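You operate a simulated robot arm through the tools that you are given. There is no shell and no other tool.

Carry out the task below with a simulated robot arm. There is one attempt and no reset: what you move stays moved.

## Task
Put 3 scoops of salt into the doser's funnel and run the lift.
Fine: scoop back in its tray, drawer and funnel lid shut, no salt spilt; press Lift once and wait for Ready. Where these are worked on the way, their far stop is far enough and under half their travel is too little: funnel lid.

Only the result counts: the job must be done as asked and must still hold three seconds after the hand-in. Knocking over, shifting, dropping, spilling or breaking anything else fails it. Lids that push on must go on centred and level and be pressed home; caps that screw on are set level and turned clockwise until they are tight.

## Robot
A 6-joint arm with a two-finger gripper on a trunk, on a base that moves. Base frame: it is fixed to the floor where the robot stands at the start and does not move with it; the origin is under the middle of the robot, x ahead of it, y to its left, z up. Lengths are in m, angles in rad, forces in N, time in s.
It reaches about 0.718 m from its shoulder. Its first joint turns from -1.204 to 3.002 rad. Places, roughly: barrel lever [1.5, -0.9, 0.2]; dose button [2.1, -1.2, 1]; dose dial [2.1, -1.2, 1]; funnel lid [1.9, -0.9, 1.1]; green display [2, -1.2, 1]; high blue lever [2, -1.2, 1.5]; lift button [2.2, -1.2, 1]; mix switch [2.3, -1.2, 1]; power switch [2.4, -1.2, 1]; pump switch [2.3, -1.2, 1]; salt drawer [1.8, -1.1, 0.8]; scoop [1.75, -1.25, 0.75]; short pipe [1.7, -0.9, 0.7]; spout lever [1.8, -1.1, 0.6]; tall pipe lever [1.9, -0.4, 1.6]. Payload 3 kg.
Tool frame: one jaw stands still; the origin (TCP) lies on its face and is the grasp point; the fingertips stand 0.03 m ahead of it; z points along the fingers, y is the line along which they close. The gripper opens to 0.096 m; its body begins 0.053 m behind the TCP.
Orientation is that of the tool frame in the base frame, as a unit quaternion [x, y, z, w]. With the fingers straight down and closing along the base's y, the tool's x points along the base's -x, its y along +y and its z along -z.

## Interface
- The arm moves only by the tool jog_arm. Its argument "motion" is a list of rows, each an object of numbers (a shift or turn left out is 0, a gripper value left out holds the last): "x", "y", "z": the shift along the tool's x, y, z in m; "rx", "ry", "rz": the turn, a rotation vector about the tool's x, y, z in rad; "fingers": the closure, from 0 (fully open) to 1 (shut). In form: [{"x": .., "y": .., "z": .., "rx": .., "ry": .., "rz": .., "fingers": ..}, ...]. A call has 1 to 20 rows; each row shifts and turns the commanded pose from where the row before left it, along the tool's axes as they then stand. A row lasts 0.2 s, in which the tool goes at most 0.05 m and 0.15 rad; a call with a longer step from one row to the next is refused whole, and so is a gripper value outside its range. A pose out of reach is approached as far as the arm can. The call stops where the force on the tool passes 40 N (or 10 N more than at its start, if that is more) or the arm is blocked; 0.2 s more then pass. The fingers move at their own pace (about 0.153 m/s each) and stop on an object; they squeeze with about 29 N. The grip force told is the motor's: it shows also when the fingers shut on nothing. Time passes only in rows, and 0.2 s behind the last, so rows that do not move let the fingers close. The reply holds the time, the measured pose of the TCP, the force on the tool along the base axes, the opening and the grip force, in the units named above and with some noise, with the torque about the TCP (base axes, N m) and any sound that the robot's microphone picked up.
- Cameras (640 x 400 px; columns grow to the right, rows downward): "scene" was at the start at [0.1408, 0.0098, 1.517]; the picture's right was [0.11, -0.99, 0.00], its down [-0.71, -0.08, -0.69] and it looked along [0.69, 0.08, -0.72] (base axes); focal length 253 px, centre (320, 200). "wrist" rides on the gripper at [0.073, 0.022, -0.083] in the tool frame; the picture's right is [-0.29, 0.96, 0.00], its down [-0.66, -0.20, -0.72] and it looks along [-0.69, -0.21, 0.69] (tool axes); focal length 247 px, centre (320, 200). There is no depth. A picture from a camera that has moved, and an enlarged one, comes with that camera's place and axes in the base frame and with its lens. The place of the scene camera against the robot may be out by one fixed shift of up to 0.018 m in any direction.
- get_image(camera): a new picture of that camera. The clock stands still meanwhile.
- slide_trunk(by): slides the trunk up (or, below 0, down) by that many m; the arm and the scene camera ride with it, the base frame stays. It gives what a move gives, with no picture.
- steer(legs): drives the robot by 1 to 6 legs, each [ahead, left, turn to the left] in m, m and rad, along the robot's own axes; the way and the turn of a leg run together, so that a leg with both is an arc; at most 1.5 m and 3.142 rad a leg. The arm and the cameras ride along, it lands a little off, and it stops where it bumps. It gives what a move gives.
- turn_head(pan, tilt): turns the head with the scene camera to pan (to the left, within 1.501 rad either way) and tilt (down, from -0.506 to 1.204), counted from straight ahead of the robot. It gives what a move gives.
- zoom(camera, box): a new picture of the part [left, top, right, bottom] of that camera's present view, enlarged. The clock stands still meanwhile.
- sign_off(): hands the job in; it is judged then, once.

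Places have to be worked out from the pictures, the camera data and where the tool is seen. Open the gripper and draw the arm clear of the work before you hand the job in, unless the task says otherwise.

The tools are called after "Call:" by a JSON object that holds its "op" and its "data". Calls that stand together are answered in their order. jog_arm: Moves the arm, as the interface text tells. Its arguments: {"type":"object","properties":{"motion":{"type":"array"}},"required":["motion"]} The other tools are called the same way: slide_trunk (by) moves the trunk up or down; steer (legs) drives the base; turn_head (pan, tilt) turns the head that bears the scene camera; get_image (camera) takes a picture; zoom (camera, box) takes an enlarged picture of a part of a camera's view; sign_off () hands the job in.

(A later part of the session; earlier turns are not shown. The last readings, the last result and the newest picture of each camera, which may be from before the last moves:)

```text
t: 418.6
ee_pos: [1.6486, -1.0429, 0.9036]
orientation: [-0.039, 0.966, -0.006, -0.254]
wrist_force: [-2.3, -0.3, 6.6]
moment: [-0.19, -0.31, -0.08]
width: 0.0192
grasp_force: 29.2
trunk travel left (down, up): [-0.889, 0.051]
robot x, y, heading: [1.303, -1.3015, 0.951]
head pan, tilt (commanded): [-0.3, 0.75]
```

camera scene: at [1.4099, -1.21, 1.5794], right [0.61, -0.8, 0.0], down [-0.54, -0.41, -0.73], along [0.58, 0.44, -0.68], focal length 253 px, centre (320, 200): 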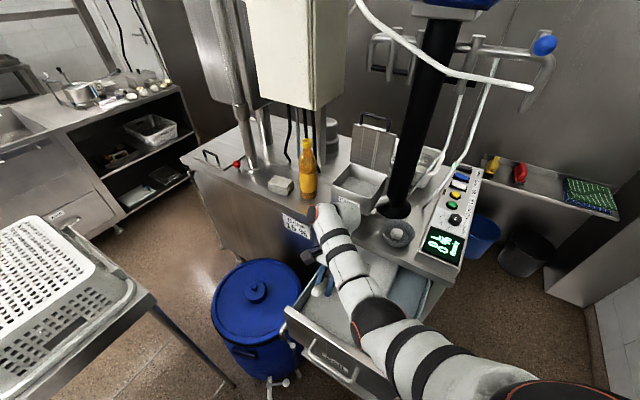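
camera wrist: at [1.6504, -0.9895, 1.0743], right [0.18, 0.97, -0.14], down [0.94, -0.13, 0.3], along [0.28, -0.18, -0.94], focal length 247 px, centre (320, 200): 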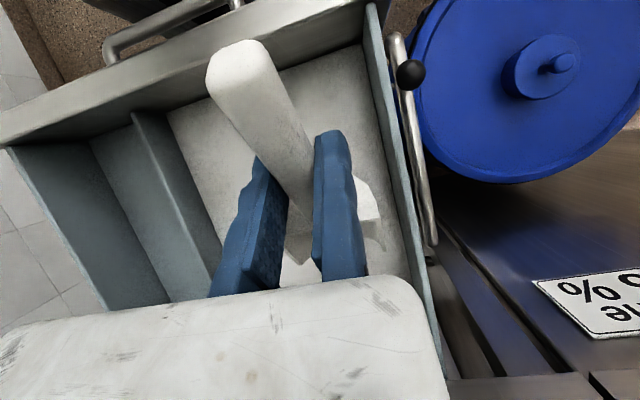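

The lip is at the bottom of the salt. I relieve it slightly and push forward 6 cm, then level.

Call:
{"op": "slide_trunk", "data": {"by": 0.005}}

Call:
{"op": "jog_arm", "data": {"motion": [{"x": -0.0175, "z": -0.0098}, {"x": -0.0175, "z": -0.0098}, {"x": -0.0175, "z": -0.0098}]}}

Call:
{"op": "jog_arm", "data": {"motion": [{"ry": -0.13}, {"ry": -0.13}, {"ry": -0.13}, {"ry": -0.13}, {"ry": -0.08}]}}

Call:
{"op": "get_image", "data": {"camera": "wrist"}}

Call:
{"op": "zoom", "data": {"camera": "scene", "box": [270, 180, 470, 305]}}

```text
t: 419.2
ee_pos: [1.6473, -1.0427, 0.9082]
orientation: [-0.038, 0.966, -0.006, -0.255]
wrist_force: [-0.7, -0.3, -0.5]
moment: [0.0, 0.06, 0.03]
width: 0.0194
grasp_force: 29.0
trunk travel left (down, up): [-0.894, 0.046]
robot x, y, heading: [1.3074, -1.3002, 0.95]
head pan, tilt (commanded): [-0.3, 0.75]
```

```text
t: 420.0
ee_pos: [1.7085, -1.0383, 0.908]
orientation: [-0.039, 0.966, -0.006, -0.255]
wrist_force: [0.4, 0.4, -2.2]
moment: [0.0, 0.08, 0.0]
width: 0.019
grasp_force: 29.0
trunk travel left (down, up): [-0.894, 0.046]
robot x, y, heading: [1.3067, -1.3, 0.95]
head pan, tilt (commanded): [-0.3, 0.75]
```

```text
t: 421.2
ee_pos: [1.7085, -1.0383, 0.9082]
orientation: [-0.039, 0.998, 0.006, 0.044]
wrist_force: [-0.4, 0.1, -2.4]
moment: [0.0, 0.12, 0.0]
width: 0.0189
grasp_force: 28.5
trunk travel left (down, up): [-0.894, 0.046]
robot x, y, heading: [1.3029, -1.3016, 0.954]
head pan, tilt (commanded): [-0.3, 0.75]
```

```text
taken
camera wrist: at [1.6265, -1.0233, 0.9842], right [0.22, 0.98, 0.03], down [0.61, -0.16, 0.78], along [0.76, -0.15, -0.63], focal length 247 px, centre (320, 200)
```

wrist: 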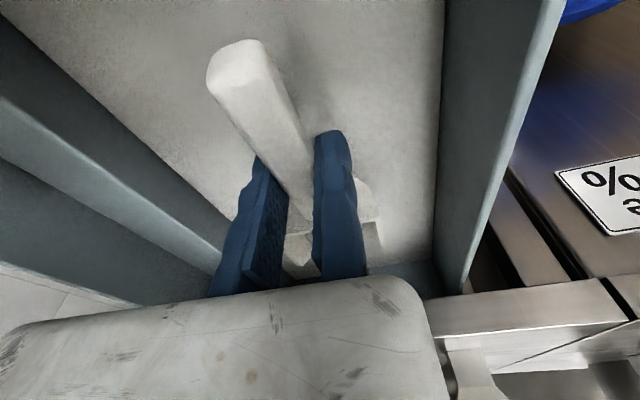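

```text
3.20 times, centred on (370, 242) of scene
camera zoom: at [1.4105, -1.2096, 1.5343], right [0.61, -0.8, 0.0], down [-0.54, -0.41, -0.73], along [0.58, 0.44, -0.68], focal length 810 px, centre (160, 64)
```

zoom: 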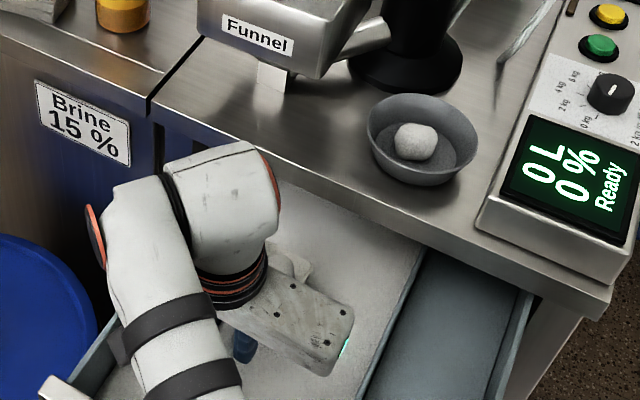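

The second scoop is loaded (−2.4 N). I raise the trunk, back the base 8 cm, and lift while extending the arm, staying within its range.

Call:
{"op": "slide_trunk", "data": {"by": 0.045}}

Call:
{"op": "steer", "data": {"legs": [[-0.08, 0.0, 0.0]]}}

Call:
{"op": "jog_arm", "data": {"motion": [{"x": -0.0102, "y": 0.0105, "z": -0.0191}, {"x": -0.0102, "y": 0.0105, "z": -0.0191}, {"x": -0.0102, "y": 0.0105, "z": -0.0191}, {"x": -0.0102, "y": 0.0105, "z": -0.0191}, {"x": -0.0102, "y": 0.0105, "z": -0.0191}, {"x": -0.0102, "y": 0.0105, "z": -0.0191}, {"x": -0.002, "z": -0.0227}, {"x": -0.002, "z": -0.0227}, {"x": -0.002, "z": -0.0227}, {"x": -0.002, "z": -0.0227}]}}

Call:
{"op": "get_image", "data": {"camera": "scene"}}

```text
t: 422.1
ee_pos: [1.7079, -1.0374, 0.9526]
orientation: [-0.038, 0.998, 0.005, 0.042]
wrist_force: [0.6, -0.2, -2.4]
moment: [0.0, 0.1, 0.0]
width: 0.0193
grasp_force: 29.1
trunk travel left (down, up): [-0.939, 0.001]
robot x, y, heading: [1.3068, -1.3013, 0.948]
head pan, tilt (commanded): [-0.3, 0.75]
```

```text
t: 423.1
ee_pos: [1.6608, -1.1026, 0.952]
orientation: [-0.039, 0.998, 0.005, 0.042]
wrist_force: [0.0, 0.8, -2.6]
moment: [-0.01, 0.1, 0.01]
width: 0.0191
grasp_force: 28.5
trunk travel left (down, up): [-0.939, 0.001]
robot x, y, heading: [1.2592, -1.3691, 0.95]
head pan, tilt (commanded): [-0.3, 0.75]
```

```text
t: 425.3
ee_pos: [1.7185, -1.0169, 1.1459]
orientation: [-0.038, 0.998, 0.005, 0.043]
wrist_force: [-0.1, 0.3, -1.3]
moment: [0.01, 0.1, 0.02]
width: 0.0188
grasp_force: 28.7
out of reach, approached as far as the arm can: row 9, 10
trunk travel left (down, up): [-0.939, 0.001]
robot x, y, heading: [1.2585, -1.3704, 0.948]
head pan, tilt (commanded): [-0.3, 0.75]
```

```text
taken
camera scene: at [1.3637, -1.2755, 1.5791], right [0.61, -0.8, 0.0], down [-0.54, -0.41, -0.73], along [0.58, 0.44, -0.68], focal length 253 px, centre (320, 200)
```

scene: 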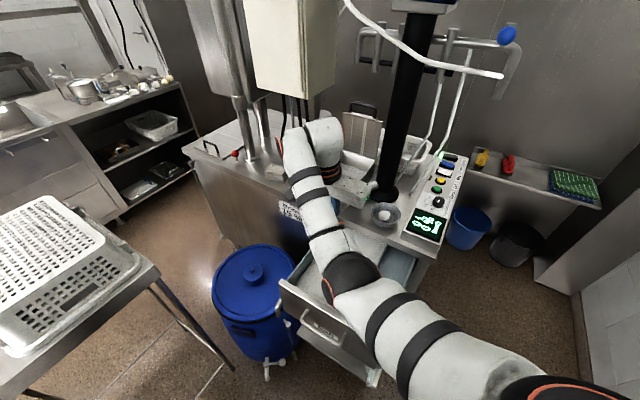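

I extend slightly and drive to the pouring base.

Call:
{"op": "jog_arm", "data": {"motion": [{"x": -0.0103, "y": 0.0119, "z": -0.009}, {"x": -0.0103, "y": 0.0119, "z": -0.009}]}}

Call:
{"op": "steer", "data": {"legs": [[0.101, -0.0918, 0.0]]}}

Call:
{"op": "get_image", "data": {"camera": "wrist"}}

```text
t: 425.9
ee_pos: [1.7373, -0.9932, 1.166]
orientation: [-0.037, 0.998, 0.005, 0.043]
wrist_force: [0.2, 0.0, -1.1]
moment: [-0.03, 0.13, 0.01]
width: 0.0192
grasp_force: 29.0
trunk travel left (down, up): [-0.939, 0.001]
robot x, y, heading: [1.2542, -1.3716, 0.952]
head pan, tilt (commanded): [-0.3, 0.75]
```

```text
t: 427.2
ee_pos: [1.8709, -0.9685, 1.168]
orientation: [-0.038, 0.998, 0.006, 0.044]
wrist_force: [0.6, -0.3, -2.8]
moment: [0.02, 0.14, 0.0]
width: 0.019
grasp_force: 28.5
trunk travel left (down, up): [-0.939, 0.001]
robot x, y, heading: [1.3926, -1.3398, 0.949]
head pan, tilt (commanded): [-0.3, 0.75]
```

```text
taken
camera wrist: at [1.7888, -0.953, 1.2439], right [0.22, 0.98, 0.03], down [0.61, -0.16, 0.78], along [0.76, -0.15, -0.63], focal length 247 px, centre (320, 200)
```

wrist: 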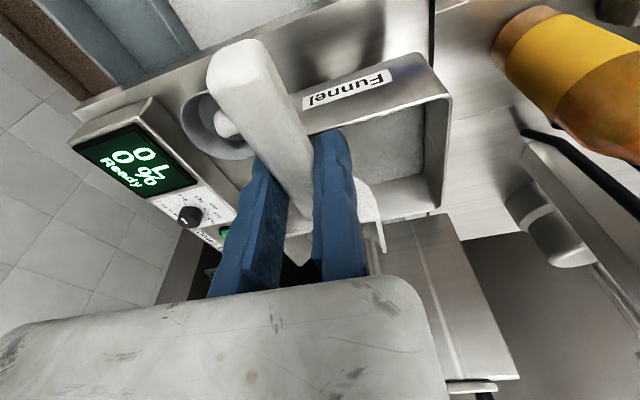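

In position with the load. I centre it and roll the scoop over the funnel, rising a little toward the end to keep the hand clear of the funnel's wall.

Call:
{"op": "jog_arm", "data": {"motion": [{"x": -0.0095, "y": 0.011}, {"rx": -0.13}, {"rx": -0.13}, {"rx": -0.13}, {"rx": -0.13}, {"rx": -0.13}, {"rx": -0.13}]}}

Call:
{"op": "jog_arm", "data": {"motion": [{"rx": -0.13}, {"rx": -0.13}, {"rx": -0.1, "y": 0.012, "z": -0.008}, {"rx": -0.13, "y": 0.012, "z": -0.006}, {"rx": -0.13, "y": 0.012, "z": -0.004}, {"rx": -0.13, "y": 0.01, "z": -0.004}, {"rx": 0.0}]}}

Call:
{"op": "zoom", "data": {"camera": "scene", "box": [270, 130, 430, 230]}}

```text
t: 428.8
ee_pos: [1.8823, -0.9562, 1.1677]
orientation: [-0.052, 0.921, 0.386, 0.024]
wrist_force: [-0.3, 0.8, -2.1]
moment: [-0.04, 0.13, -0.01]
width: 0.0194
grasp_force: 29.2
trunk travel left (down, up): [-0.939, 0.001]
robot x, y, heading: [1.3916, -1.3402, 0.949]
head pan, tilt (commanded): [-0.3, 0.75]
```

```text
t: 430.4
ee_pos: [1.8774, -0.9598, 1.2187]
orientation: [-0.056, 0.716, 0.696, 0.005]
wrist_force: [-0.6, -0.1, -0.8]
moment: [-0.02, 0.06, 0.03]
width: 0.0196
grasp_force: 28.8
trunk travel left (down, up): [-0.939, 0.001]
robot x, y, heading: [1.3933, -1.3399, 0.954]
head pan, tilt (commanded): [-0.3, 0.75]
```

```text
4.00 times, centred on (350, 180) of scene
camera zoom: at [1.4986, -1.249, 1.5792], right [0.6, -0.8, 0.0], down [-0.54, -0.41, -0.73], along [0.58, 0.44, -0.68], focal length 1012 px, centre (200, 280)
```

zoom: 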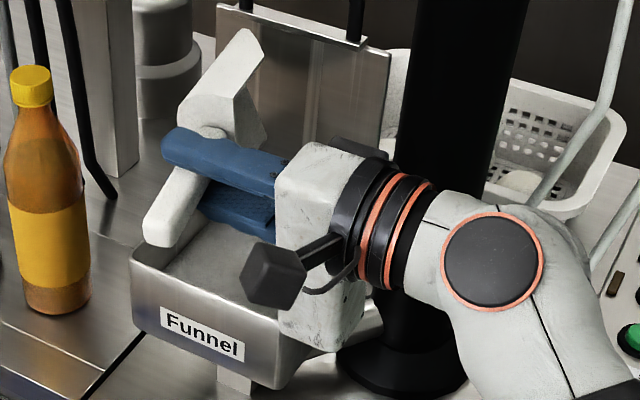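

Poured: the load is back to the empty value and the salt level in the funnel rose. I roll back and return for the third scoop.

Call:
{"op": "jog_arm", "data": {"motion": [{"y": -0.02}, {"y": -0.02}, {"rx": 0.13}, {"rx": 0.13}, {"rx": 0.13}, {"rx": 0.13}, {"rx": 0.13}, {"rx": 0.13}]}}

Call:
{"op": "jog_arm", "data": {"motion": [{"rx": 0.13}, {"rx": 0.13}, {"rx": 0.13}, {"rx": 0.13}, {"rx": 0.13}, {"rx": 0.11}]}}

Call:
{"op": "steer", "data": {"legs": [[-0.0176, 0.0955, 0.0]]}}

Call:
{"op": "get_image", "data": {"camera": "wrist"}}

```text
t: 432.2
ee_pos: [1.8804, -0.9597, 1.1787]
orientation: [-0.05, 0.928, 0.369, 0.026]
wrist_force: [-0.5, 0.3, -0.8]
moment: [0.0, 0.05, -0.03]
width: 0.0193
grasp_force: 29.0
trunk travel left (down, up): [-0.939, 0.001]
robot x, y, heading: [1.3893, -1.3407, 0.951]
head pan, tilt (commanded): [-0.3, 0.75]
```

```text
t: 433.6
ee_pos: [1.8798, -0.9609, 1.1788]
orientation: [-0.037, 0.998, -0.001, 0.044]
wrist_force: [-0.2, 0.6, -1.1]
moment: [-0.02, 0.03, 0.03]
width: 0.0191
grasp_force: 28.6
trunk travel left (down, up): [-0.939, 0.001]
robot x, y, heading: [1.3914, -1.3439, 0.947]
head pan, tilt (commanded): [-0.3, 0.75]
```

```text
t: 434.8
ee_pos: [1.7941, -0.9213, 1.1784]
orientation: [-0.039, 0.998, 0.0, 0.042]
wrist_force: [-0.3, -0.1, -1.4]
moment: [-0.03, 0.09, -0.01]
width: 0.0191
grasp_force: 29.2
trunk travel left (down, up): [-0.939, 0.001]
robot x, y, heading: [1.3068, -1.2998, 0.951]
head pan, tilt (commanded): [-0.3, 0.75]
```

```text
taken
camera wrist: at [1.7137, -0.9049, 1.2543], right [0.22, 0.98, 0.02], down [0.61, -0.16, 0.78], along [0.76, -0.16, -0.63], focal length 247 px, centre (320, 200)
```

wrist: 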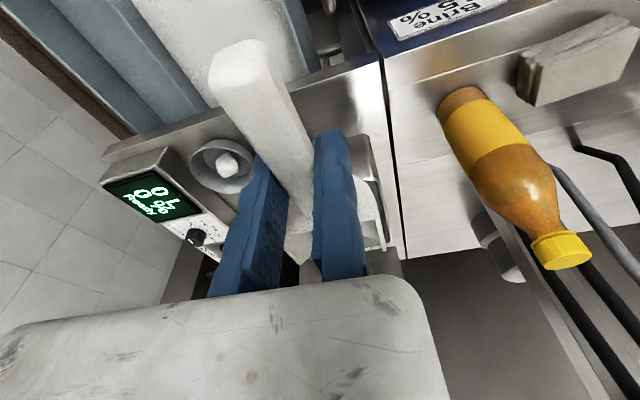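

I retract and lower in steps, pitch the bowl down, and go down to the salt for the third time.

Call:
{"op": "jog_arm", "data": {"motion": [{"x": 0.019, "y": -0.0147, "z": 0.0205}, {"x": 0.019, "y": -0.0147, "z": 0.0205}, {"x": 0.019, "y": -0.0147, "z": 0.0205}, {"x": 0.019, "y": -0.0147, "z": 0.0205}, {"ry": 0.13}, {"ry": 0.13}, {"ry": 0.13}, {"ry": 0.13}, {"ry": 0.09}]}}

Call:
{"op": "jog_arm", "data": {"motion": [{"x": 0.0024, "y": -0.0108, "z": 0.0323}, {"x": 0.0024, "y": -0.0108, "z": 0.0323}, {"x": 0.0024, "y": -0.0108, "z": 0.0323}, {"x": 0.0024, "y": -0.0108, "z": 0.0323}]}}

Call:
{"op": "get_image", "data": {"camera": "wrist"}}

```text
t: 436.8
ee_pos: [1.7387, -0.9661, 1.0721]
orientation: [-0.036, 0.965, -0.011, -0.259]
wrist_force: [0.7, -0.2, -1.1]
moment: [0.03, 0.05, 0.03]
width: 0.0191
grasp_force: 29.3
out of reach, approached as far as the arm can: row 5, 6
trunk travel left (down, up): [-0.939, 0.001]
robot x, y, heading: [1.3036, -1.3018, 0.949]
head pan, tilt (commanded): [-0.3, 0.75]
```

```text
t: 437.8
ee_pos: [1.6693, -1.0147, 0.9663]
orientation: [-0.037, 0.965, -0.011, -0.258]
wrist_force: [0.2, -0.5, -2.0]
moment: [0.04, 0.02, -0.03]
width: 0.0191
grasp_force: 28.8
trunk travel left (down, up): [-0.939, 0.001]
robot x, y, heading: [1.3068, -1.3033, 0.951]
head pan, tilt (commanded): [-0.3, 0.75]
```

```text
taken
camera wrist: at [1.6466, -0.9944, 1.0745], right [0.18, 0.97, -0.15], down [0.95, -0.13, 0.3], along [0.27, -0.19, -0.94], focal length 247 px, centre (320, 200)
```

wrist: 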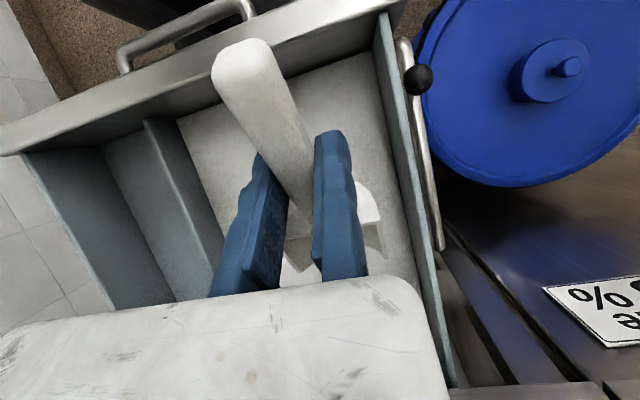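

I shift south to a fresh patch of salt and lower.

Call:
{"op": "jog_arm", "data": {"motion": [{"x": 0.0103, "y": -0.0217, "z": 0.0057}, {"x": 0.0103, "y": -0.0217, "z": 0.0057}]}}

Call:
{"op": "slide_trunk", "data": {"by": -0.045}}

Call:
{"op": "get_image", "data": {"camera": "wrist"}}

```text
t: 438.4
ee_pos: [1.6528, -1.0509, 0.9491]
orientation: [-0.037, 0.965, -0.01, -0.259]
wrist_force: [-0.2, 0.1, -1.3]
moment: [0.03, 0.03, 0.03]
width: 0.0192
grasp_force: 29.0
out of reach, approached as far as the arm can: row 1, 2
trunk travel left (down, up): [-0.939, 0.001]
robot x, y, heading: [1.3061, -1.3018, 0.949]
head pan, tilt (commanded): [-0.3, 0.75]
```

```text
t: 439.2
ee_pos: [1.6538, -1.0497, 0.9044]
orientation: [-0.037, 0.965, -0.011, -0.259]
wrist_force: [-0.8, 0.0, -0.9]
moment: [0.0, 0.05, -0.01]
width: 0.0193
grasp_force: 28.5
trunk travel left (down, up): [-0.894, 0.046]
robot x, y, heading: [1.3083, -1.2982, 0.951]
head pan, tilt (commanded): [-0.3, 0.75]
```

```text
taken
camera wrist: at [1.6308, -1.0294, 1.0119], right [0.18, 0.97, -0.15], down [0.95, -0.13, 0.3], along [0.27, -0.19, -0.94], focal length 247 px, centre (320, 200)
```

wrist: 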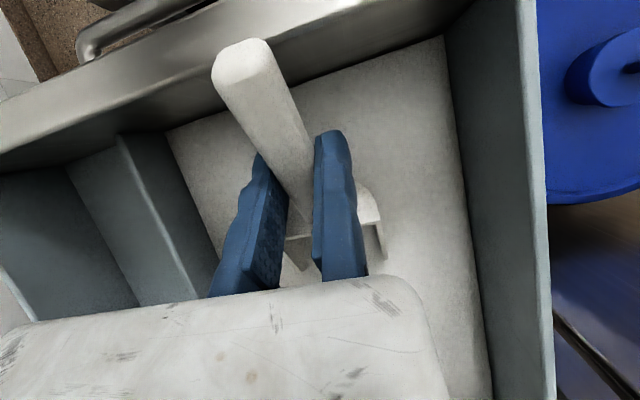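

Good depth. I push forward 6 cm through the salt and level the scoop.

Call:
{"op": "jog_arm", "data": {"motion": [{"x": -0.0175, "z": -0.0098}, {"x": -0.0175, "z": -0.0098}, {"x": -0.0175, "z": -0.0098}]}}

Call:
{"op": "jog_arm", "data": {"motion": [{"ry": -0.13}, {"ry": -0.13}, {"ry": -0.13}, {"ry": -0.13}, {"ry": -0.09}]}}

Call:
{"op": "slide_trunk", "data": {"by": 0.045}}

Call:
{"op": "get_image", "data": {"camera": "wrist"}}

Call:
{"op": "zoom", "data": {"camera": "scene", "box": [270, 180, 470, 305]}}

```text
t: 440.1
ee_pos: [1.715, -1.0443, 0.9027]
orientation: [-0.036, 0.965, -0.011, -0.26]
wrist_force: [0.4, 0.7, -2.3]
moment: [0.0, 0.11, -0.02]
width: 0.0192
grasp_force: 29.0
trunk travel left (down, up): [-0.894, 0.046]
robot x, y, heading: [1.3046, -1.303, 0.948]
head pan, tilt (commanded): [-0.3, 0.75]
```

```text
t: 441.2
ee_pos: [1.7148, -1.0459, 0.9034]
orientation: [-0.036, 0.998, 0.0, 0.045]
wrist_force: [-0.6, 0.1, -1.8]
moment: [-0.02, 0.13, -0.03]
width: 0.0194
grasp_force: 29.3
trunk travel left (down, up): [-0.894, 0.046]
robot x, y, heading: [1.307, -1.3012, 0.954]
head pan, tilt (commanded): [-0.3, 0.75]
```

```text
t: 442.1
ee_pos: [1.715, -1.0444, 0.9471]
orientation: [-0.038, 0.998, 0.0, 0.042]
wrist_force: [0.1, 1.3, -2.5]
moment: [0.01, 0.1, -0.01]
width: 0.0192
grasp_force: 29.2
trunk travel left (down, up): [-0.939, 0.001]
robot x, y, heading: [1.3101, -1.3013, 0.953]
head pan, tilt (commanded): [-0.3, 0.75]
```

```text
taken
camera wrist: at [1.6331, -1.0292, 1.024], right [0.22, 0.98, 0.02], down [0.61, -0.16, 0.78], along [0.76, -0.16, -0.63], focal length 247 px, centre (320, 200)
```

wrist: 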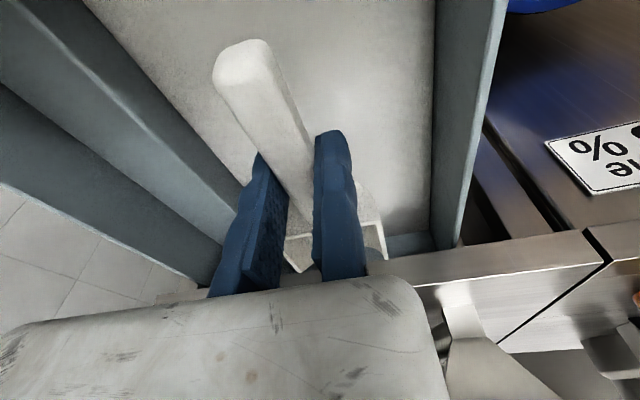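

```text
3.20 times, centred on (370, 242) of scene
camera zoom: at [1.4116, -1.2079, 1.5792], right [0.61, -0.8, 0.0], down [-0.54, -0.41, -0.73], along [0.58, 0.44, -0.68], focal length 810 px, centre (160, 64)
```

zoom: 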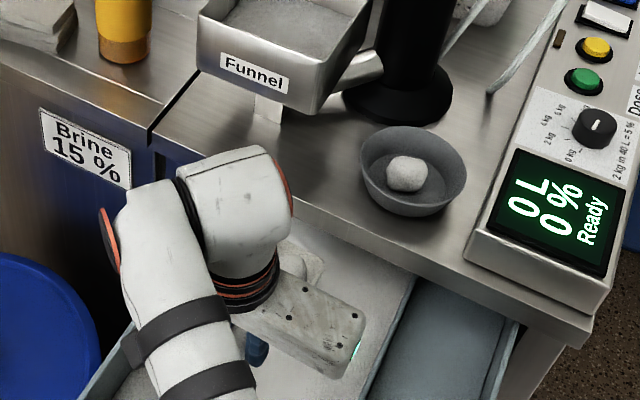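

The third scoop is loaded (−2.5 N). I repeat the transport: base back, lift while extending.

Call:
{"op": "steer", "data": {"legs": [[-0.08, 0.0, 0.0]]}}

Call:
{"op": "jog_arm", "data": {"motion": [{"x": -0.0102, "y": 0.011, "z": -0.0191}, {"x": -0.0102, "y": 0.011, "z": -0.0191}, {"x": -0.0102, "y": 0.011, "z": -0.0191}, {"x": -0.0102, "y": 0.011, "z": -0.0191}, {"x": -0.0102, "y": 0.011, "z": -0.0191}, {"x": -0.0102, "y": 0.011, "z": -0.0191}, {"x": -0.008, "y": 0.01, "z": -0.0227}, {"x": -0.008, "y": 0.01, "z": -0.0227}, {"x": -0.005, "y": 0.006, "z": -0.0227}, {"x": -0.002, "z": -0.0227}]}}

Call:
{"op": "get_image", "data": {"camera": "wrist"}}

```text
t: 443.2
ee_pos: [1.6693, -1.1084, 0.9466]
orientation: [-0.038, 0.998, 0.001, 0.042]
wrist_force: [-0.5, 0.2, -3.6]
moment: [-0.02, 0.11, 0.01]
width: 0.0193
grasp_force: 28.3
trunk travel left (down, up): [-0.939, 0.001]
robot x, y, heading: [1.2582, -1.3651, 0.951]
head pan, tilt (commanded): [-0.3, 0.75]
```

```text
t: 445.4
ee_pos: [1.7262, -1.0103, 1.1584]
orientation: [-0.038, 0.998, 0.0, 0.043]
wrist_force: [0.0, 1.1, -2.1]
moment: [-0.02, 0.14, 0.01]
width: 0.0194
grasp_force: 29.5
trunk travel left (down, up): [-0.939, 0.001]
robot x, y, heading: [1.2593, -1.3639, 0.951]
head pan, tilt (commanded): [-0.3, 0.75]
```

```text
taken
camera wrist: at [1.6444, -0.9946, 1.2348], right [0.22, 0.98, 0.02], down [0.61, -0.16, 0.78], along [0.76, -0.16, -0.63], focal length 247 px, centre (320, 200)
```

wrist: 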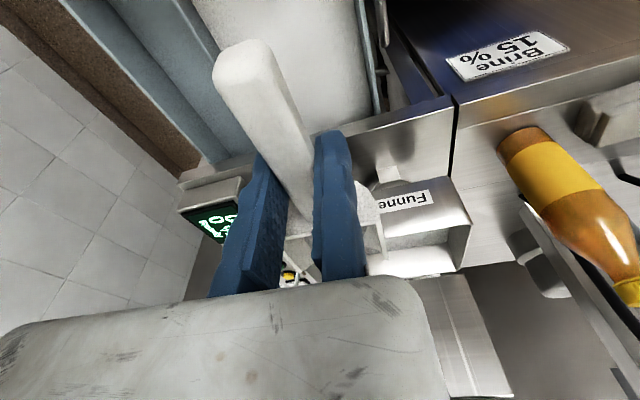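

All fine. I extend a bit and drive to the pouring base again.

Call:
{"op": "jog_arm", "data": {"motion": [{"x": -0.0163, "y": 0.0188, "z": -0.0088}]}}

Call:
{"op": "steer", "data": {"legs": [[0.0952, -0.0955, 0.0]]}}

Call:
{"op": "get_image", "data": {"camera": "wrist"}}

```text
t: 445.8
ee_pos: [1.741, -0.9912, 1.1676]
orientation: [-0.039, 0.998, -0.001, 0.042]
wrist_force: [-1.1, -0.1, -1.5]
moment: [0.01, 0.1, -0.01]
width: 0.0192
grasp_force: 28.6
trunk travel left (down, up): [-0.939, 0.001]
robot x, y, heading: [1.2601, -1.3656, 0.951]
head pan, tilt (commanded): [-0.3, 0.75]
```

```text
t: 447.1
ee_pos: [1.8679, -0.9689, 1.1702]
orientation: [-0.04, 0.998, 0.001, 0.044]
wrist_force: [-0.5, 0.2, -1.6]
moment: [0.05, 0.11, -0.01]
width: 0.0195
grasp_force: 29.3
trunk travel left (down, up): [-0.939, 0.001]
robot x, y, heading: [1.3904, -1.3423, 0.956]
head pan, tilt (commanded): [-0.3, 0.75]
```

```text
taken
camera wrist: at [1.7869, -0.9534, 1.2457], right [0.22, 0.98, 0.02], down [0.61, -0.16, 0.78], along [0.76, -0.15, -0.63], focal length 247 px, centre (320, 200)
```

wrist: 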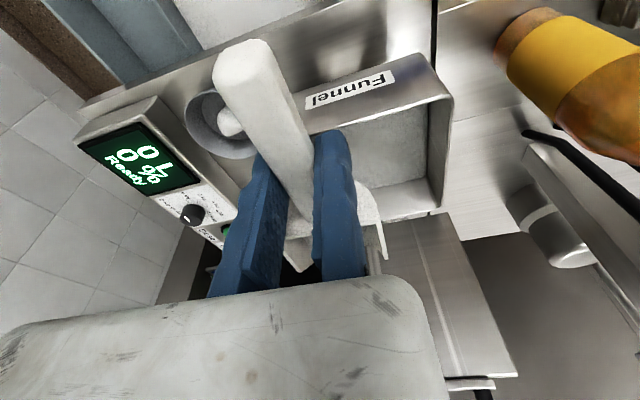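

Over the funnel. I pour the third scoop with the same roll.

Call:
{"op": "jog_arm", "data": {"motion": [{"x": -0.012, "y": 0.011}, {"rx": -0.13}, {"rx": -0.13}, {"rx": -0.13}, {"rx": -0.13}, {"rx": -0.13}, {"rx": -0.13}]}}

Call:
{"op": "jog_arm", "data": {"motion": [{"rx": -0.13}, {"rx": -0.13}, {"rx": -0.1, "y": 0.012, "z": -0.008}, {"rx": -0.13, "y": 0.012, "z": -0.006}, {"rx": -0.13, "y": 0.012, "z": -0.004}, {"rx": -0.13, "y": 0.01, "z": -0.004}, {"rx": 0.0}]}}

Call:
{"op": "get_image", "data": {"camera": "wrist"}}

Call:
{"op": "zoom", "data": {"camera": "scene", "box": [270, 130, 430, 230]}}

```text
t: 448.7
ee_pos: [1.8819, -0.9588, 1.169]
orientation: [-0.053, 0.922, 0.382, 0.024]
wrist_force: [0.9, -0.6, -1.4]
moment: [-0.04, 0.08, -0.01]
width: 0.0191
grasp_force: 29.1
trunk travel left (down, up): [-0.939, 0.001]
robot x, y, heading: [1.3874, -1.3416, 0.951]
head pan, tilt (commanded): [-0.3, 0.75]
```

```text
t: 450.3
ee_pos: [1.8769, -0.9604, 1.2211]
orientation: [-0.057, 0.719, 0.693, 0.004]
wrist_force: [0.1, 0.1, -0.7]
moment: [-0.05, 0.02, 0.01]
width: 0.0191
grasp_force: 28.9
trunk travel left (down, up): [-0.939, 0.001]
robot x, y, heading: [1.3885, -1.3413, 0.956]
head pan, tilt (commanded): [-0.3, 0.75]
```

```text
taken
camera wrist: at [1.8084, -1.0493, 1.239], right [0.21, 0.05, 0.98], down [0.73, -0.68, -0.12], along [0.65, 0.73, -0.18], focal length 247 px, centre (320, 200)
```

wrist: 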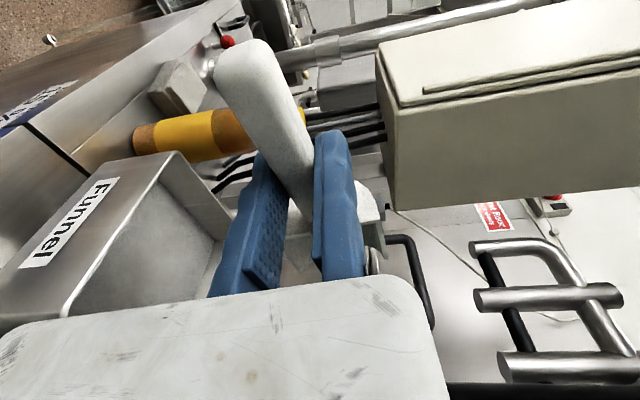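

```text
4.00 times, centred on (350, 180) of scene
camera zoom: at [1.495, -1.2501, 1.5792], right [0.61, -0.79, 0.0], down [-0.54, -0.41, -0.73], along [0.58, 0.44, -0.68], focal length 1012 px, centre (200, 280)
```

zoom: 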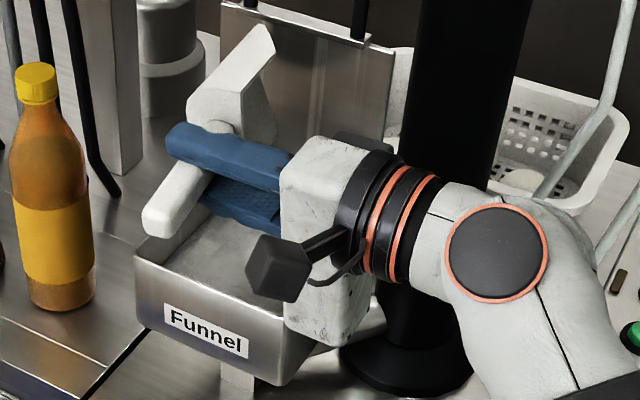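

The third scoop is poured. I roll the empty scoop back to level and drive toward the tray side to put it away.

Call:
{"op": "jog_arm", "data": {"motion": [{"y": -0.02}, {"y": -0.02}, {"rx": 0.13}, {"rx": 0.13}, {"rx": 0.13}, {"rx": 0.13}, {"rx": 0.13}, {"rx": 0.13}]}}

Call:
{"op": "jog_arm", "data": {"motion": [{"rx": 0.13}, {"rx": 0.13}, {"rx": 0.13}, {"rx": 0.13}, {"rx": 0.13}, {"rx": 0.11}]}}

Call:
{"op": "steer", "data": {"legs": [[-0.1072, 0.0487, 0.0]]}}

Call:
{"op": "get_image", "data": {"camera": "scene"}}

Call:
{"op": "zoom", "data": {"camera": "scene", "box": [280, 130, 480, 255]}}

```text
t: 452.1
ee_pos: [1.8812, -0.9607, 1.1806]
orientation: [-0.052, 0.929, 0.365, 0.026]
wrist_force: [0.1, -0.2, -0.7]
moment: [-0.03, 0.03, -0.01]
width: 0.0194
grasp_force: 29.3
trunk travel left (down, up): [-0.939, 0.001]
robot x, y, heading: [1.3883, -1.3425, 0.952]
head pan, tilt (commanded): [-0.3, 0.75]
```

```text
t: 453.5
ee_pos: [1.8815, -0.962, 1.1804]
orientation: [-0.038, 0.998, -0.005, 0.044]
wrist_force: [0.1, 0.6, -1.1]
moment: [0.0, 0.04, 0.03]
width: 0.0189
grasp_force: 29.1
trunk travel left (down, up): [-0.939, 0.001]
robot x, y, heading: [1.391, -1.3458, 0.952]
head pan, tilt (commanded): [-0.3, 0.75]
```

```text
t: 454.7
ee_pos: [1.779, -1.0198, 1.1793]
orientation: [-0.04, 0.998, -0.005, 0.042]
wrist_force: [-0.4, 0.4, -0.5]
moment: [0.01, 0.05, 0.0]
width: 0.0193
grasp_force: 29.0
trunk travel left (down, up): [-0.939, 0.001]
robot x, y, heading: [1.2883, -1.3999, 0.957]
head pan, tilt (commanded): [-0.3, 0.75]
```

```text
taken
camera scene: at [1.395, -1.3078, 1.579], right [0.61, -0.79, 0.0], down [-0.54, -0.42, -0.73], along [0.58, 0.44, -0.68], focal length 253 px, centre (320, 200)
```

scene: 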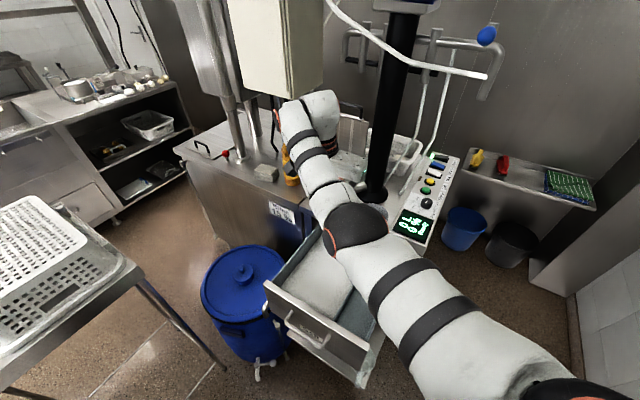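

```text
3.20 times, centred on (380, 192) of scene
camera zoom: at [1.395, -1.3078, 1.579], right [0.61, -0.79, 0.0], down [-0.54, -0.42, -0.73], along [0.58, 0.44, -0.68], focal length 810 px, centre (128, 224)
```

zoom: 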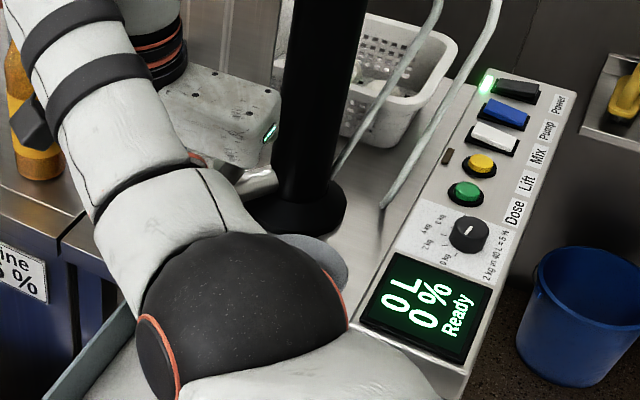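

I bring the empty scoop down over its tray in small steps.

Call:
{"op": "jog_arm", "data": {"motion": [{"x": 0.0116, "y": -0.0235, "z": 0.0278}, {"x": 0.0116, "y": -0.0235, "z": 0.0278}, {"x": 0.0116, "y": -0.0235, "z": 0.0278}, {"x": 0.0116, "y": -0.0235, "z": 0.0278}, {"x": 0.0116, "y": -0.0235, "z": 0.0278}, {"x": 0.0116, "y": -0.0235, "z": 0.0278}, {"x": 0.0116, "y": -0.0235, "z": 0.0278}]}}

Call:
{"op": "get_image", "data": {"camera": "wrist"}}

```text
t: 456.3
ee_pos: [1.7271, -1.1939, 0.9811]
orientation: [-0.04, 0.998, -0.003, 0.043]
wrist_force: [0.2, 0.0, -0.8]
moment: [0.06, 0.06, 0.05]
width: 0.0194
grasp_force: 29.2
trunk travel left (down, up): [-0.939, 0.001]
robot x, y, heading: [1.2857, -1.4013, 0.955]
head pan, tilt (commanded): [-0.3, 0.75]
```

```text
taken
camera wrist: at [1.6454, -1.1777, 1.0569], right [0.22, 0.98, 0.02], down [0.61, -0.15, 0.78], along [0.76, -0.16, -0.63], focal length 247 px, centre (320, 200)
```

wrist: 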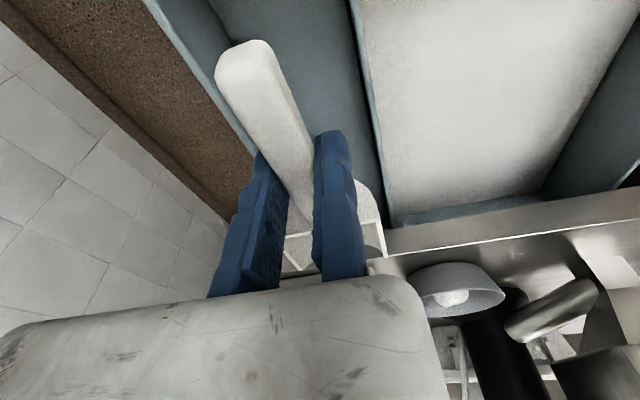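

It is exactly above its tray. I level it and lower it to its original height.

Call:
{"op": "jog_arm", "data": {"motion": [{"ry": 0.085, "rz": -0.04}, {"z": 0.03}, {"z": 0.03}]}}

Call:
{"op": "get_image", "data": {"camera": "wrist"}}

```text
t: 457.1
ee_pos: [1.7269, -1.1921, 0.921]
orientation: [-0.06, 0.998, -0.007, 0.0]
wrist_force: [-0.4, 0.1, -0.6]
moment: [-0.03, 0.03, -0.03]
width: 0.0194
grasp_force: 28.7
trunk travel left (down, up): [-0.939, 0.001]
robot x, y, heading: [1.2888, -1.3976, 0.957]
head pan, tilt (commanded): [-0.3, 0.75]
```

```text
taken
camera wrist: at [1.6505, -1.1774, 1.0033], right [0.18, 0.98, -0.01], down [0.68, -0.11, 0.73], along [0.71, -0.14, -0.69], focal length 247 px, centre (320, 200)
```

wrist: 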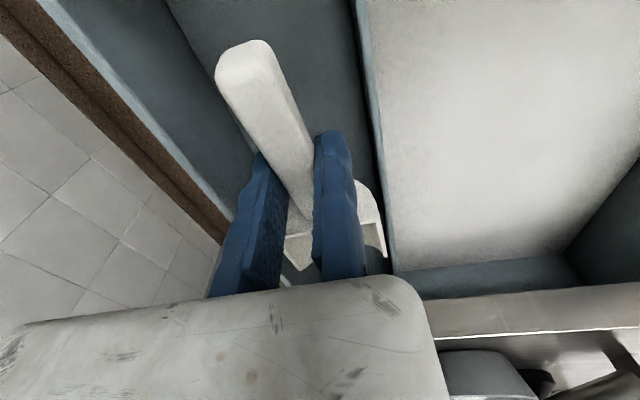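

Well aligned between the tray walls. I lower the last 3.5 cm and release.

Call:
{"op": "jog_arm", "data": {"motion": [{"z": 0.018}, {"z": 0.0155}]}}

Call:
{"op": "jog_arm", "data": {"motion": [{"fingers": 0.66}, {"fingers": 0.646}, {"fingers": 0.646}]}}

Call:
{"op": "get_image", "data": {"camera": "wrist"}}

```text
t: 457.7
ee_pos: [1.7264, -1.1919, 0.8907]
orientation: [-0.059, 0.998, -0.005, 0.004]
wrist_force: [0.0, -0.1, 12.2]
moment: [0.11, -0.4, 0.02]
width: 0.0193
grasp_force: 29.0
trunk travel left (down, up): [-0.939, 0.001]
robot x, y, heading: [1.2882, -1.4021, 0.956]
head pan, tilt (commanded): [-0.3, 0.75]
```

```text
t: 458.5
ee_pos: [1.7267, -1.1923, 0.8865]
orientation: [-0.06, 0.998, -0.006, 0.0]
wrist_force: [0.4, -0.2, -0.7]
moment: [0.02, -0.03, -0.01]
width: 0.0341
grasp_force: 0.1
trunk travel left (down, up): [-0.939, 0.001]
robot x, y, heading: [1.2875, -1.4031, 0.962]
head pan, tilt (commanded): [-0.3, 0.75]
```

```text
taken
camera wrist: at [1.6523, -1.1773, 0.9703], right [0.18, 0.98, -0.01], down [0.68, -0.11, 0.73], along [0.71, -0.14, -0.69], focal length 247 px, centre (320, 200)
```

wrist: 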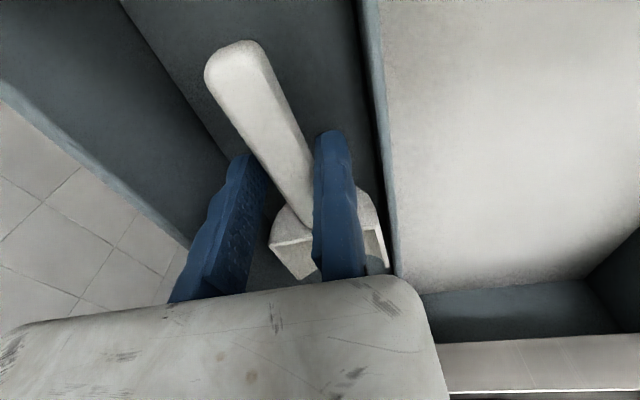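

The scoop is back in its tray. I close the fingers, rise above the drawer's rim and drive west so the hand comes down in front of the drawer's handle.

Call:
{"op": "jog_arm", "data": {"motion": [{"z": -0.025}, {"z": -0.03}, {"z": -0.022}]}}

Call:
{"op": "get_image", "data": {"camera": "wrist"}}

Call:
{"op": "steer", "data": {"legs": [[-0.0707, 0.2283, 0.0]]}}

Call:
{"op": "get_image", "data": {"camera": "scene"}}

```text
t: 459.3
ee_pos: [1.7275, -1.1923, 0.966]
orientation: [-0.059, 0.998, -0.006, 0.001]
wrist_force: [0.6, -0.5, -0.6]
moment: [0.02, -0.03, 0.03]
width: 0.034
grasp_force: 0.0
trunk travel left (down, up): [-0.939, 0.001]
robot x, y, heading: [1.2894, -1.4032, 0.952]
head pan, tilt (commanded): [-0.3, 0.75]
```

```text
taken
camera wrist: at [1.6525, -1.1778, 1.0479], right [0.18, 0.98, -0.01], down [0.68, -0.11, 0.73], along [0.71, -0.14, -0.69], focal length 247 px, centre (320, 200)
```

wrist: 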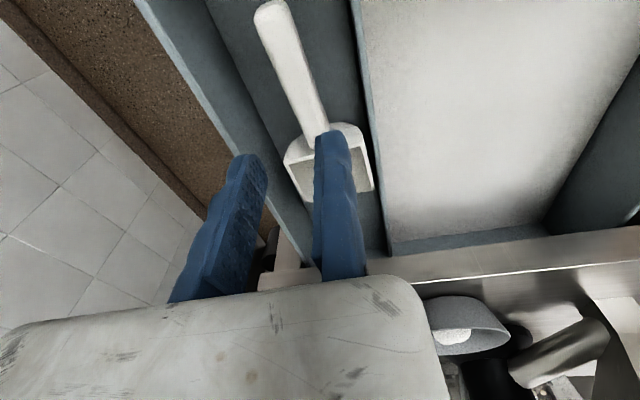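

```text
t: 461.1
ee_pos: [1.5073, -1.1205, 0.9639]
orientation: [-0.058, 0.998, -0.007, 0.0]
wrist_force: [0.3, 0.2, -0.2]
moment: [-0.03, 0.02, 0.01]
width: 0.034
grasp_force: 0.1
trunk travel left (down, up): [-0.939, 0.001]
robot x, y, heading: [1.061, -1.33, 0.948]
head pan, tilt (commanded): [-0.3, 0.75]
```

```text
taken
camera scene: at [1.1714, -1.2374, 1.5792], right [0.61, -0.8, 0.0], down [-0.54, -0.41, -0.73], along [0.58, 0.44, -0.68], focal length 253 px, centre (320, 200)
```

scene: 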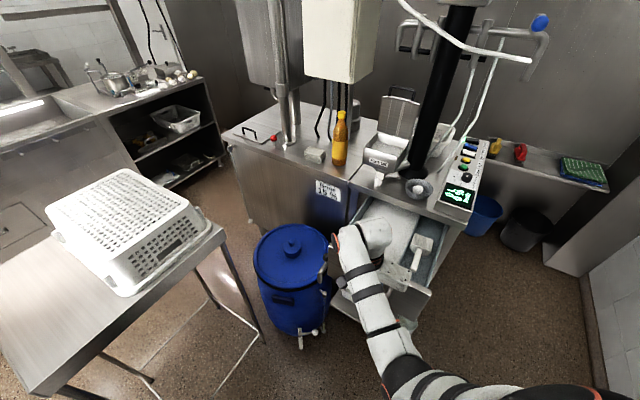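

Now I lower the closed fingers in front of the drawer handle.

Call:
{"op": "jog_arm", "data": {"motion": [{"fingers": 1.0}, {"fingers": 1.0}]}}

Call:
{"op": "slide_trunk", "data": {"by": -0.092}}

Call:
{"op": "turn_head", "data": {"pan": -0.25, "tilt": 0.85}}

Call:
{"op": "get_image", "data": {"camera": "scene"}}

Call:
{"op": "get_image", "data": {"camera": "wrist"}}

```text
t: 461.7
ee_pos: [1.5067, -1.1208, 0.9657]
orientation: [-0.058, 0.998, -0.006, 0.0]
wrist_force: [-0.2, 0.1, 0.3]
moment: [-0.02, 0.01, -0.03]
width: 0.0
grasp_force: 29.2
trunk travel left (down, up): [-0.939, 0.001]
robot x, y, heading: [1.0636, -1.3284, 0.95]
head pan, tilt (commanded): [-0.3, 0.75]
```

```text
t: 462.9
ee_pos: [1.5069, -1.1218, 0.8726]
orientation: [-0.057, 0.998, -0.006, 0.0]
wrist_force: [0.4, 0.1, -0.1]
moment: [0.01, -0.02, 0.06]
width: 0.0
grasp_force: 29.1
trunk travel left (down, up): [-0.847, 0.093]
robot x, y, heading: [1.0609, -1.3299, 0.951]
head pan, tilt (commanded): [-0.3, 0.75]
```

```text
t: 463.6
ee_pos: [1.5065, -1.1214, 0.8736]
orientation: [-0.058, 0.998, -0.005, 0.0]
wrist_force: [-0.6, 0.1, 0.6]
moment: [0.02, -0.01, 0.0]
width: 0.0002
grasp_force: 29.0
trunk travel left (down, up): [-0.847, 0.093]
robot x, y, heading: [1.0643, -1.3294, 0.95]
head pan, tilt (commanded): [-0.25, 0.85]
```

```text
taken
camera scene: at [1.1638, -1.2368, 1.4793], right [0.64, -0.76, 0.0], down [-0.57, -0.48, -0.66], along [0.5, 0.43, -0.75], focal length 253 px, centre (320, 200)
```

scene: 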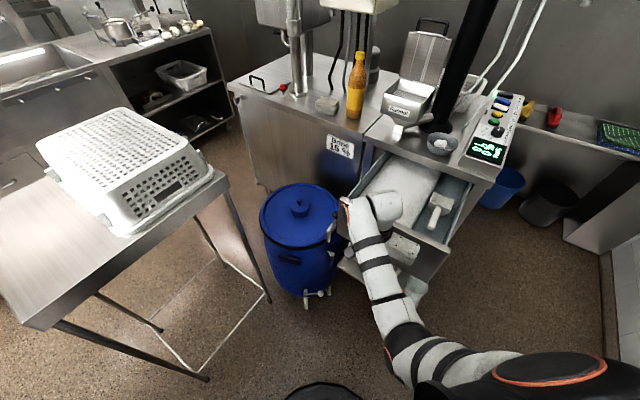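

```text
taken
camera wrist: at [1.4308, -1.1068, 0.9557], right [0.18, 0.98, -0.01], down [0.68, -0.12, 0.73], along [0.71, -0.14, -0.69], focal length 247 px, centre (320, 200)
```

wrist: 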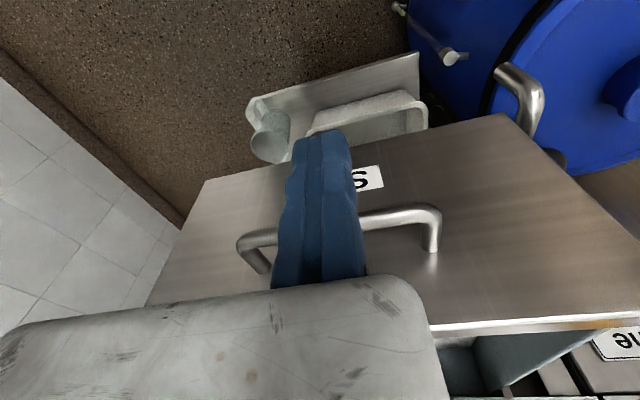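

The closed fingers are right behind the handle bar. I push the drawer in by driving east, first 10 cm.

Call:
{"op": "steer", "data": {"legs": [[0.0668, -0.0745, 0.0]]}}

Call:
{"op": "get_image", "data": {"camera": "scene"}}

```text
t: 464.8
ee_pos: [1.6048, -1.1082, 0.874]
orientation: [-0.059, 0.998, -0.006, 0.001]
wrist_force: [0.0, -0.4, -0.5]
moment: [-0.03, 0.0, 0.03]
width: 0.0
grasp_force: 33.4
trunk travel left (down, up): [-0.847, 0.093]
robot x, y, heading: [1.1662, -1.3152, 0.948]
head pan, tilt (commanded): [-0.25, 0.85]
```

```text
taken
camera scene: at [1.2624, -1.2252, 1.4793], right [0.65, -0.76, 0.0], down [-0.57, -0.49, -0.66], along [0.5, 0.43, -0.75], focal length 253 px, centre (320, 200)
```

scene: 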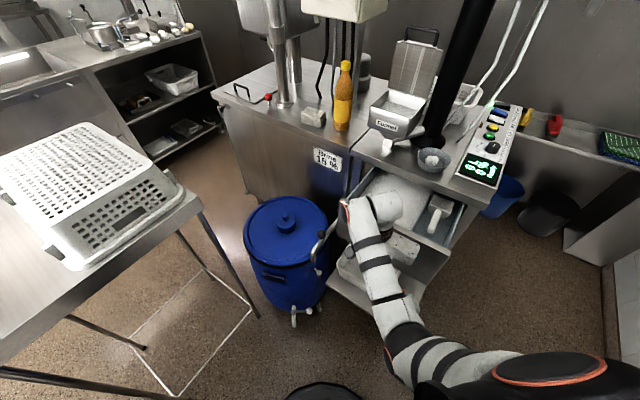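

The drawer follows smoothly. I push on another 15 cm.

Call:
{"op": "steer", "data": {"legs": [[0.1002, -0.1117, 0.0]]}}

Call:
{"op": "get_image", "data": {"camera": "scene"}}

```text
t: 466.1
ee_pos: [1.7534, -1.0897, 0.8735]
orientation: [-0.06, 0.998, -0.006, 0.001]
wrist_force: [0.5, -0.2, 0.2]
moment: [-0.01, -0.03, 0.02]
width: 0.0
grasp_force: 33.0
trunk travel left (down, up): [-0.847, 0.093]
robot x, y, heading: [1.3151, -1.2983, 0.958]
head pan, tilt (commanded): [-0.25, 0.85]
```

```text
taken
camera scene: at [1.4111, -1.2079, 1.4793], right [0.65, -0.76, 0.0], down [-0.57, -0.49, -0.66], along [0.5, 0.43, -0.75], focal length 253 px, centre (320, 200)
```

scene: 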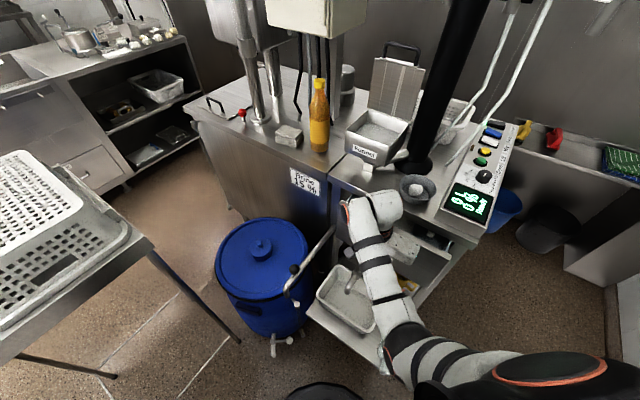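

Nearly closed. I push the last centimetres with the arm until it stops.

Call:
{"op": "jog_arm", "data": {"motion": [{"x": -0.02}, {"x": -0.02}, {"x": -0.02}, {"x": -0.015}]}}

Call:
{"op": "get_image", "data": {"camera": "scene"}}

Call:
{"op": "get_image", "data": {"camera": "wrist"}}

```text
t: 467.3
ee_pos: [1.8151, -1.0828, 0.8736]
orientation: [-0.063, 0.998, -0.007, -0.008]
wrist_force: [-20.3, -0.6, 6.7]
moment: [-0.21, 0.07, 0.01]
width: 0.0061
grasp_force: 33.6
trunk travel left (down, up): [-0.847, 0.093]
robot x, y, heading: [1.3138, -1.2977, 0.955]
head pan, tilt (commanded): [-0.25, 0.85]
stopped in row 4: the force on the tool passed its limit at 45 N (the readings are from after the stop); the commanded pose is now the measured one
```

```text
taken
camera scene: at [1.4031, -1.2105, 1.4802], right [0.65, -0.76, 0.0], down [-0.57, -0.49, -0.66], along [0.51, 0.43, -0.75], focal length 253 px, centre (320, 200)
```

scene: 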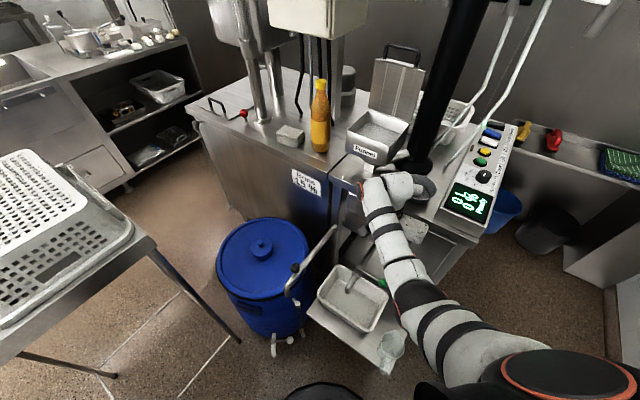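

```text
taken
camera wrist: at [1.7408, -1.0683, 0.9569], right [0.17, 0.98, -0.02], down [0.69, -0.11, 0.71], along [0.7, -0.14, -0.7], focal length 247 px, centre (320, 200)
```

wrist: 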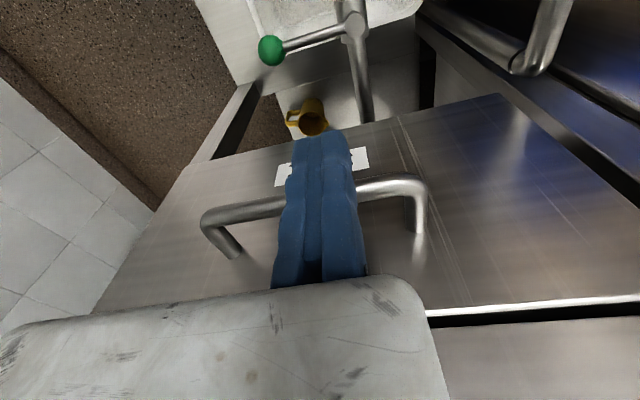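

The drawer reached its stop (45 N). I back the hand off and check the closed drawer.

Call:
{"op": "jog_arm", "data": {"motion": [{"x": 0.03}, {"x": 0.03}]}}

Call:
{"op": "steer", "data": {"legs": [[-0.12, 0.1, 0.0]]}}

Call:
{"op": "get_image", "data": {"camera": "wrist"}}

Call:
{"op": "zoom", "data": {"camera": "scene", "box": [310, 130, 510, 255]}}

```text
t: 467.9
ee_pos: [1.762, -1.0889, 0.875]
orientation: [-0.061, 0.998, -0.009, -0.006]
wrist_force: [0.2, 0.1, 0.3]
moment: [-0.06, -0.05, -0.01]
width: 0.0
grasp_force: 32.9
trunk travel left (down, up): [-0.847, 0.093]
robot x, y, heading: [1.3104, -1.299, 0.954]
head pan, tilt (commanded): [-0.25, 0.85]
```

```text
t: 469.3
ee_pos: [1.6109, -1.1287, 0.8725]
orientation: [-0.061, 0.998, -0.009, -0.008]
wrist_force: [0.2, 0.3, 0.4]
moment: [-0.02, -0.01, -0.01]
width: 0.0001
grasp_force: 33.5
trunk travel left (down, up): [-0.847, 0.093]
robot x, y, heading: [1.1567, -1.3373, 0.957]
head pan, tilt (commanded): [-0.25, 0.85]
```

```text
taken
camera wrist: at [1.5367, -1.1137, 0.9559], right [0.17, 0.98, -0.02], down [0.69, -0.11, 0.71], along [0.7, -0.14, -0.7], focal length 247 px, centre (320, 200)
```

wrist: 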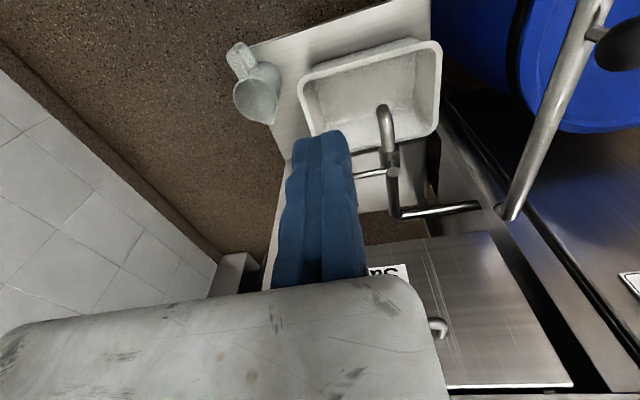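

```text
3.20 times, centred on (410, 192) of scene
camera zoom: at [1.2587, -1.2473, 1.4791], right [0.65, -0.76, 0.0], down [-0.57, -0.49, -0.66], along [0.5, 0.43, -0.75], focal length 810 px, centre (32, 224)
```

zoom: 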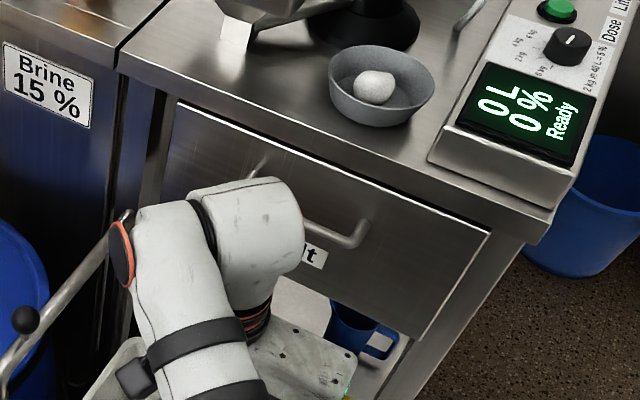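

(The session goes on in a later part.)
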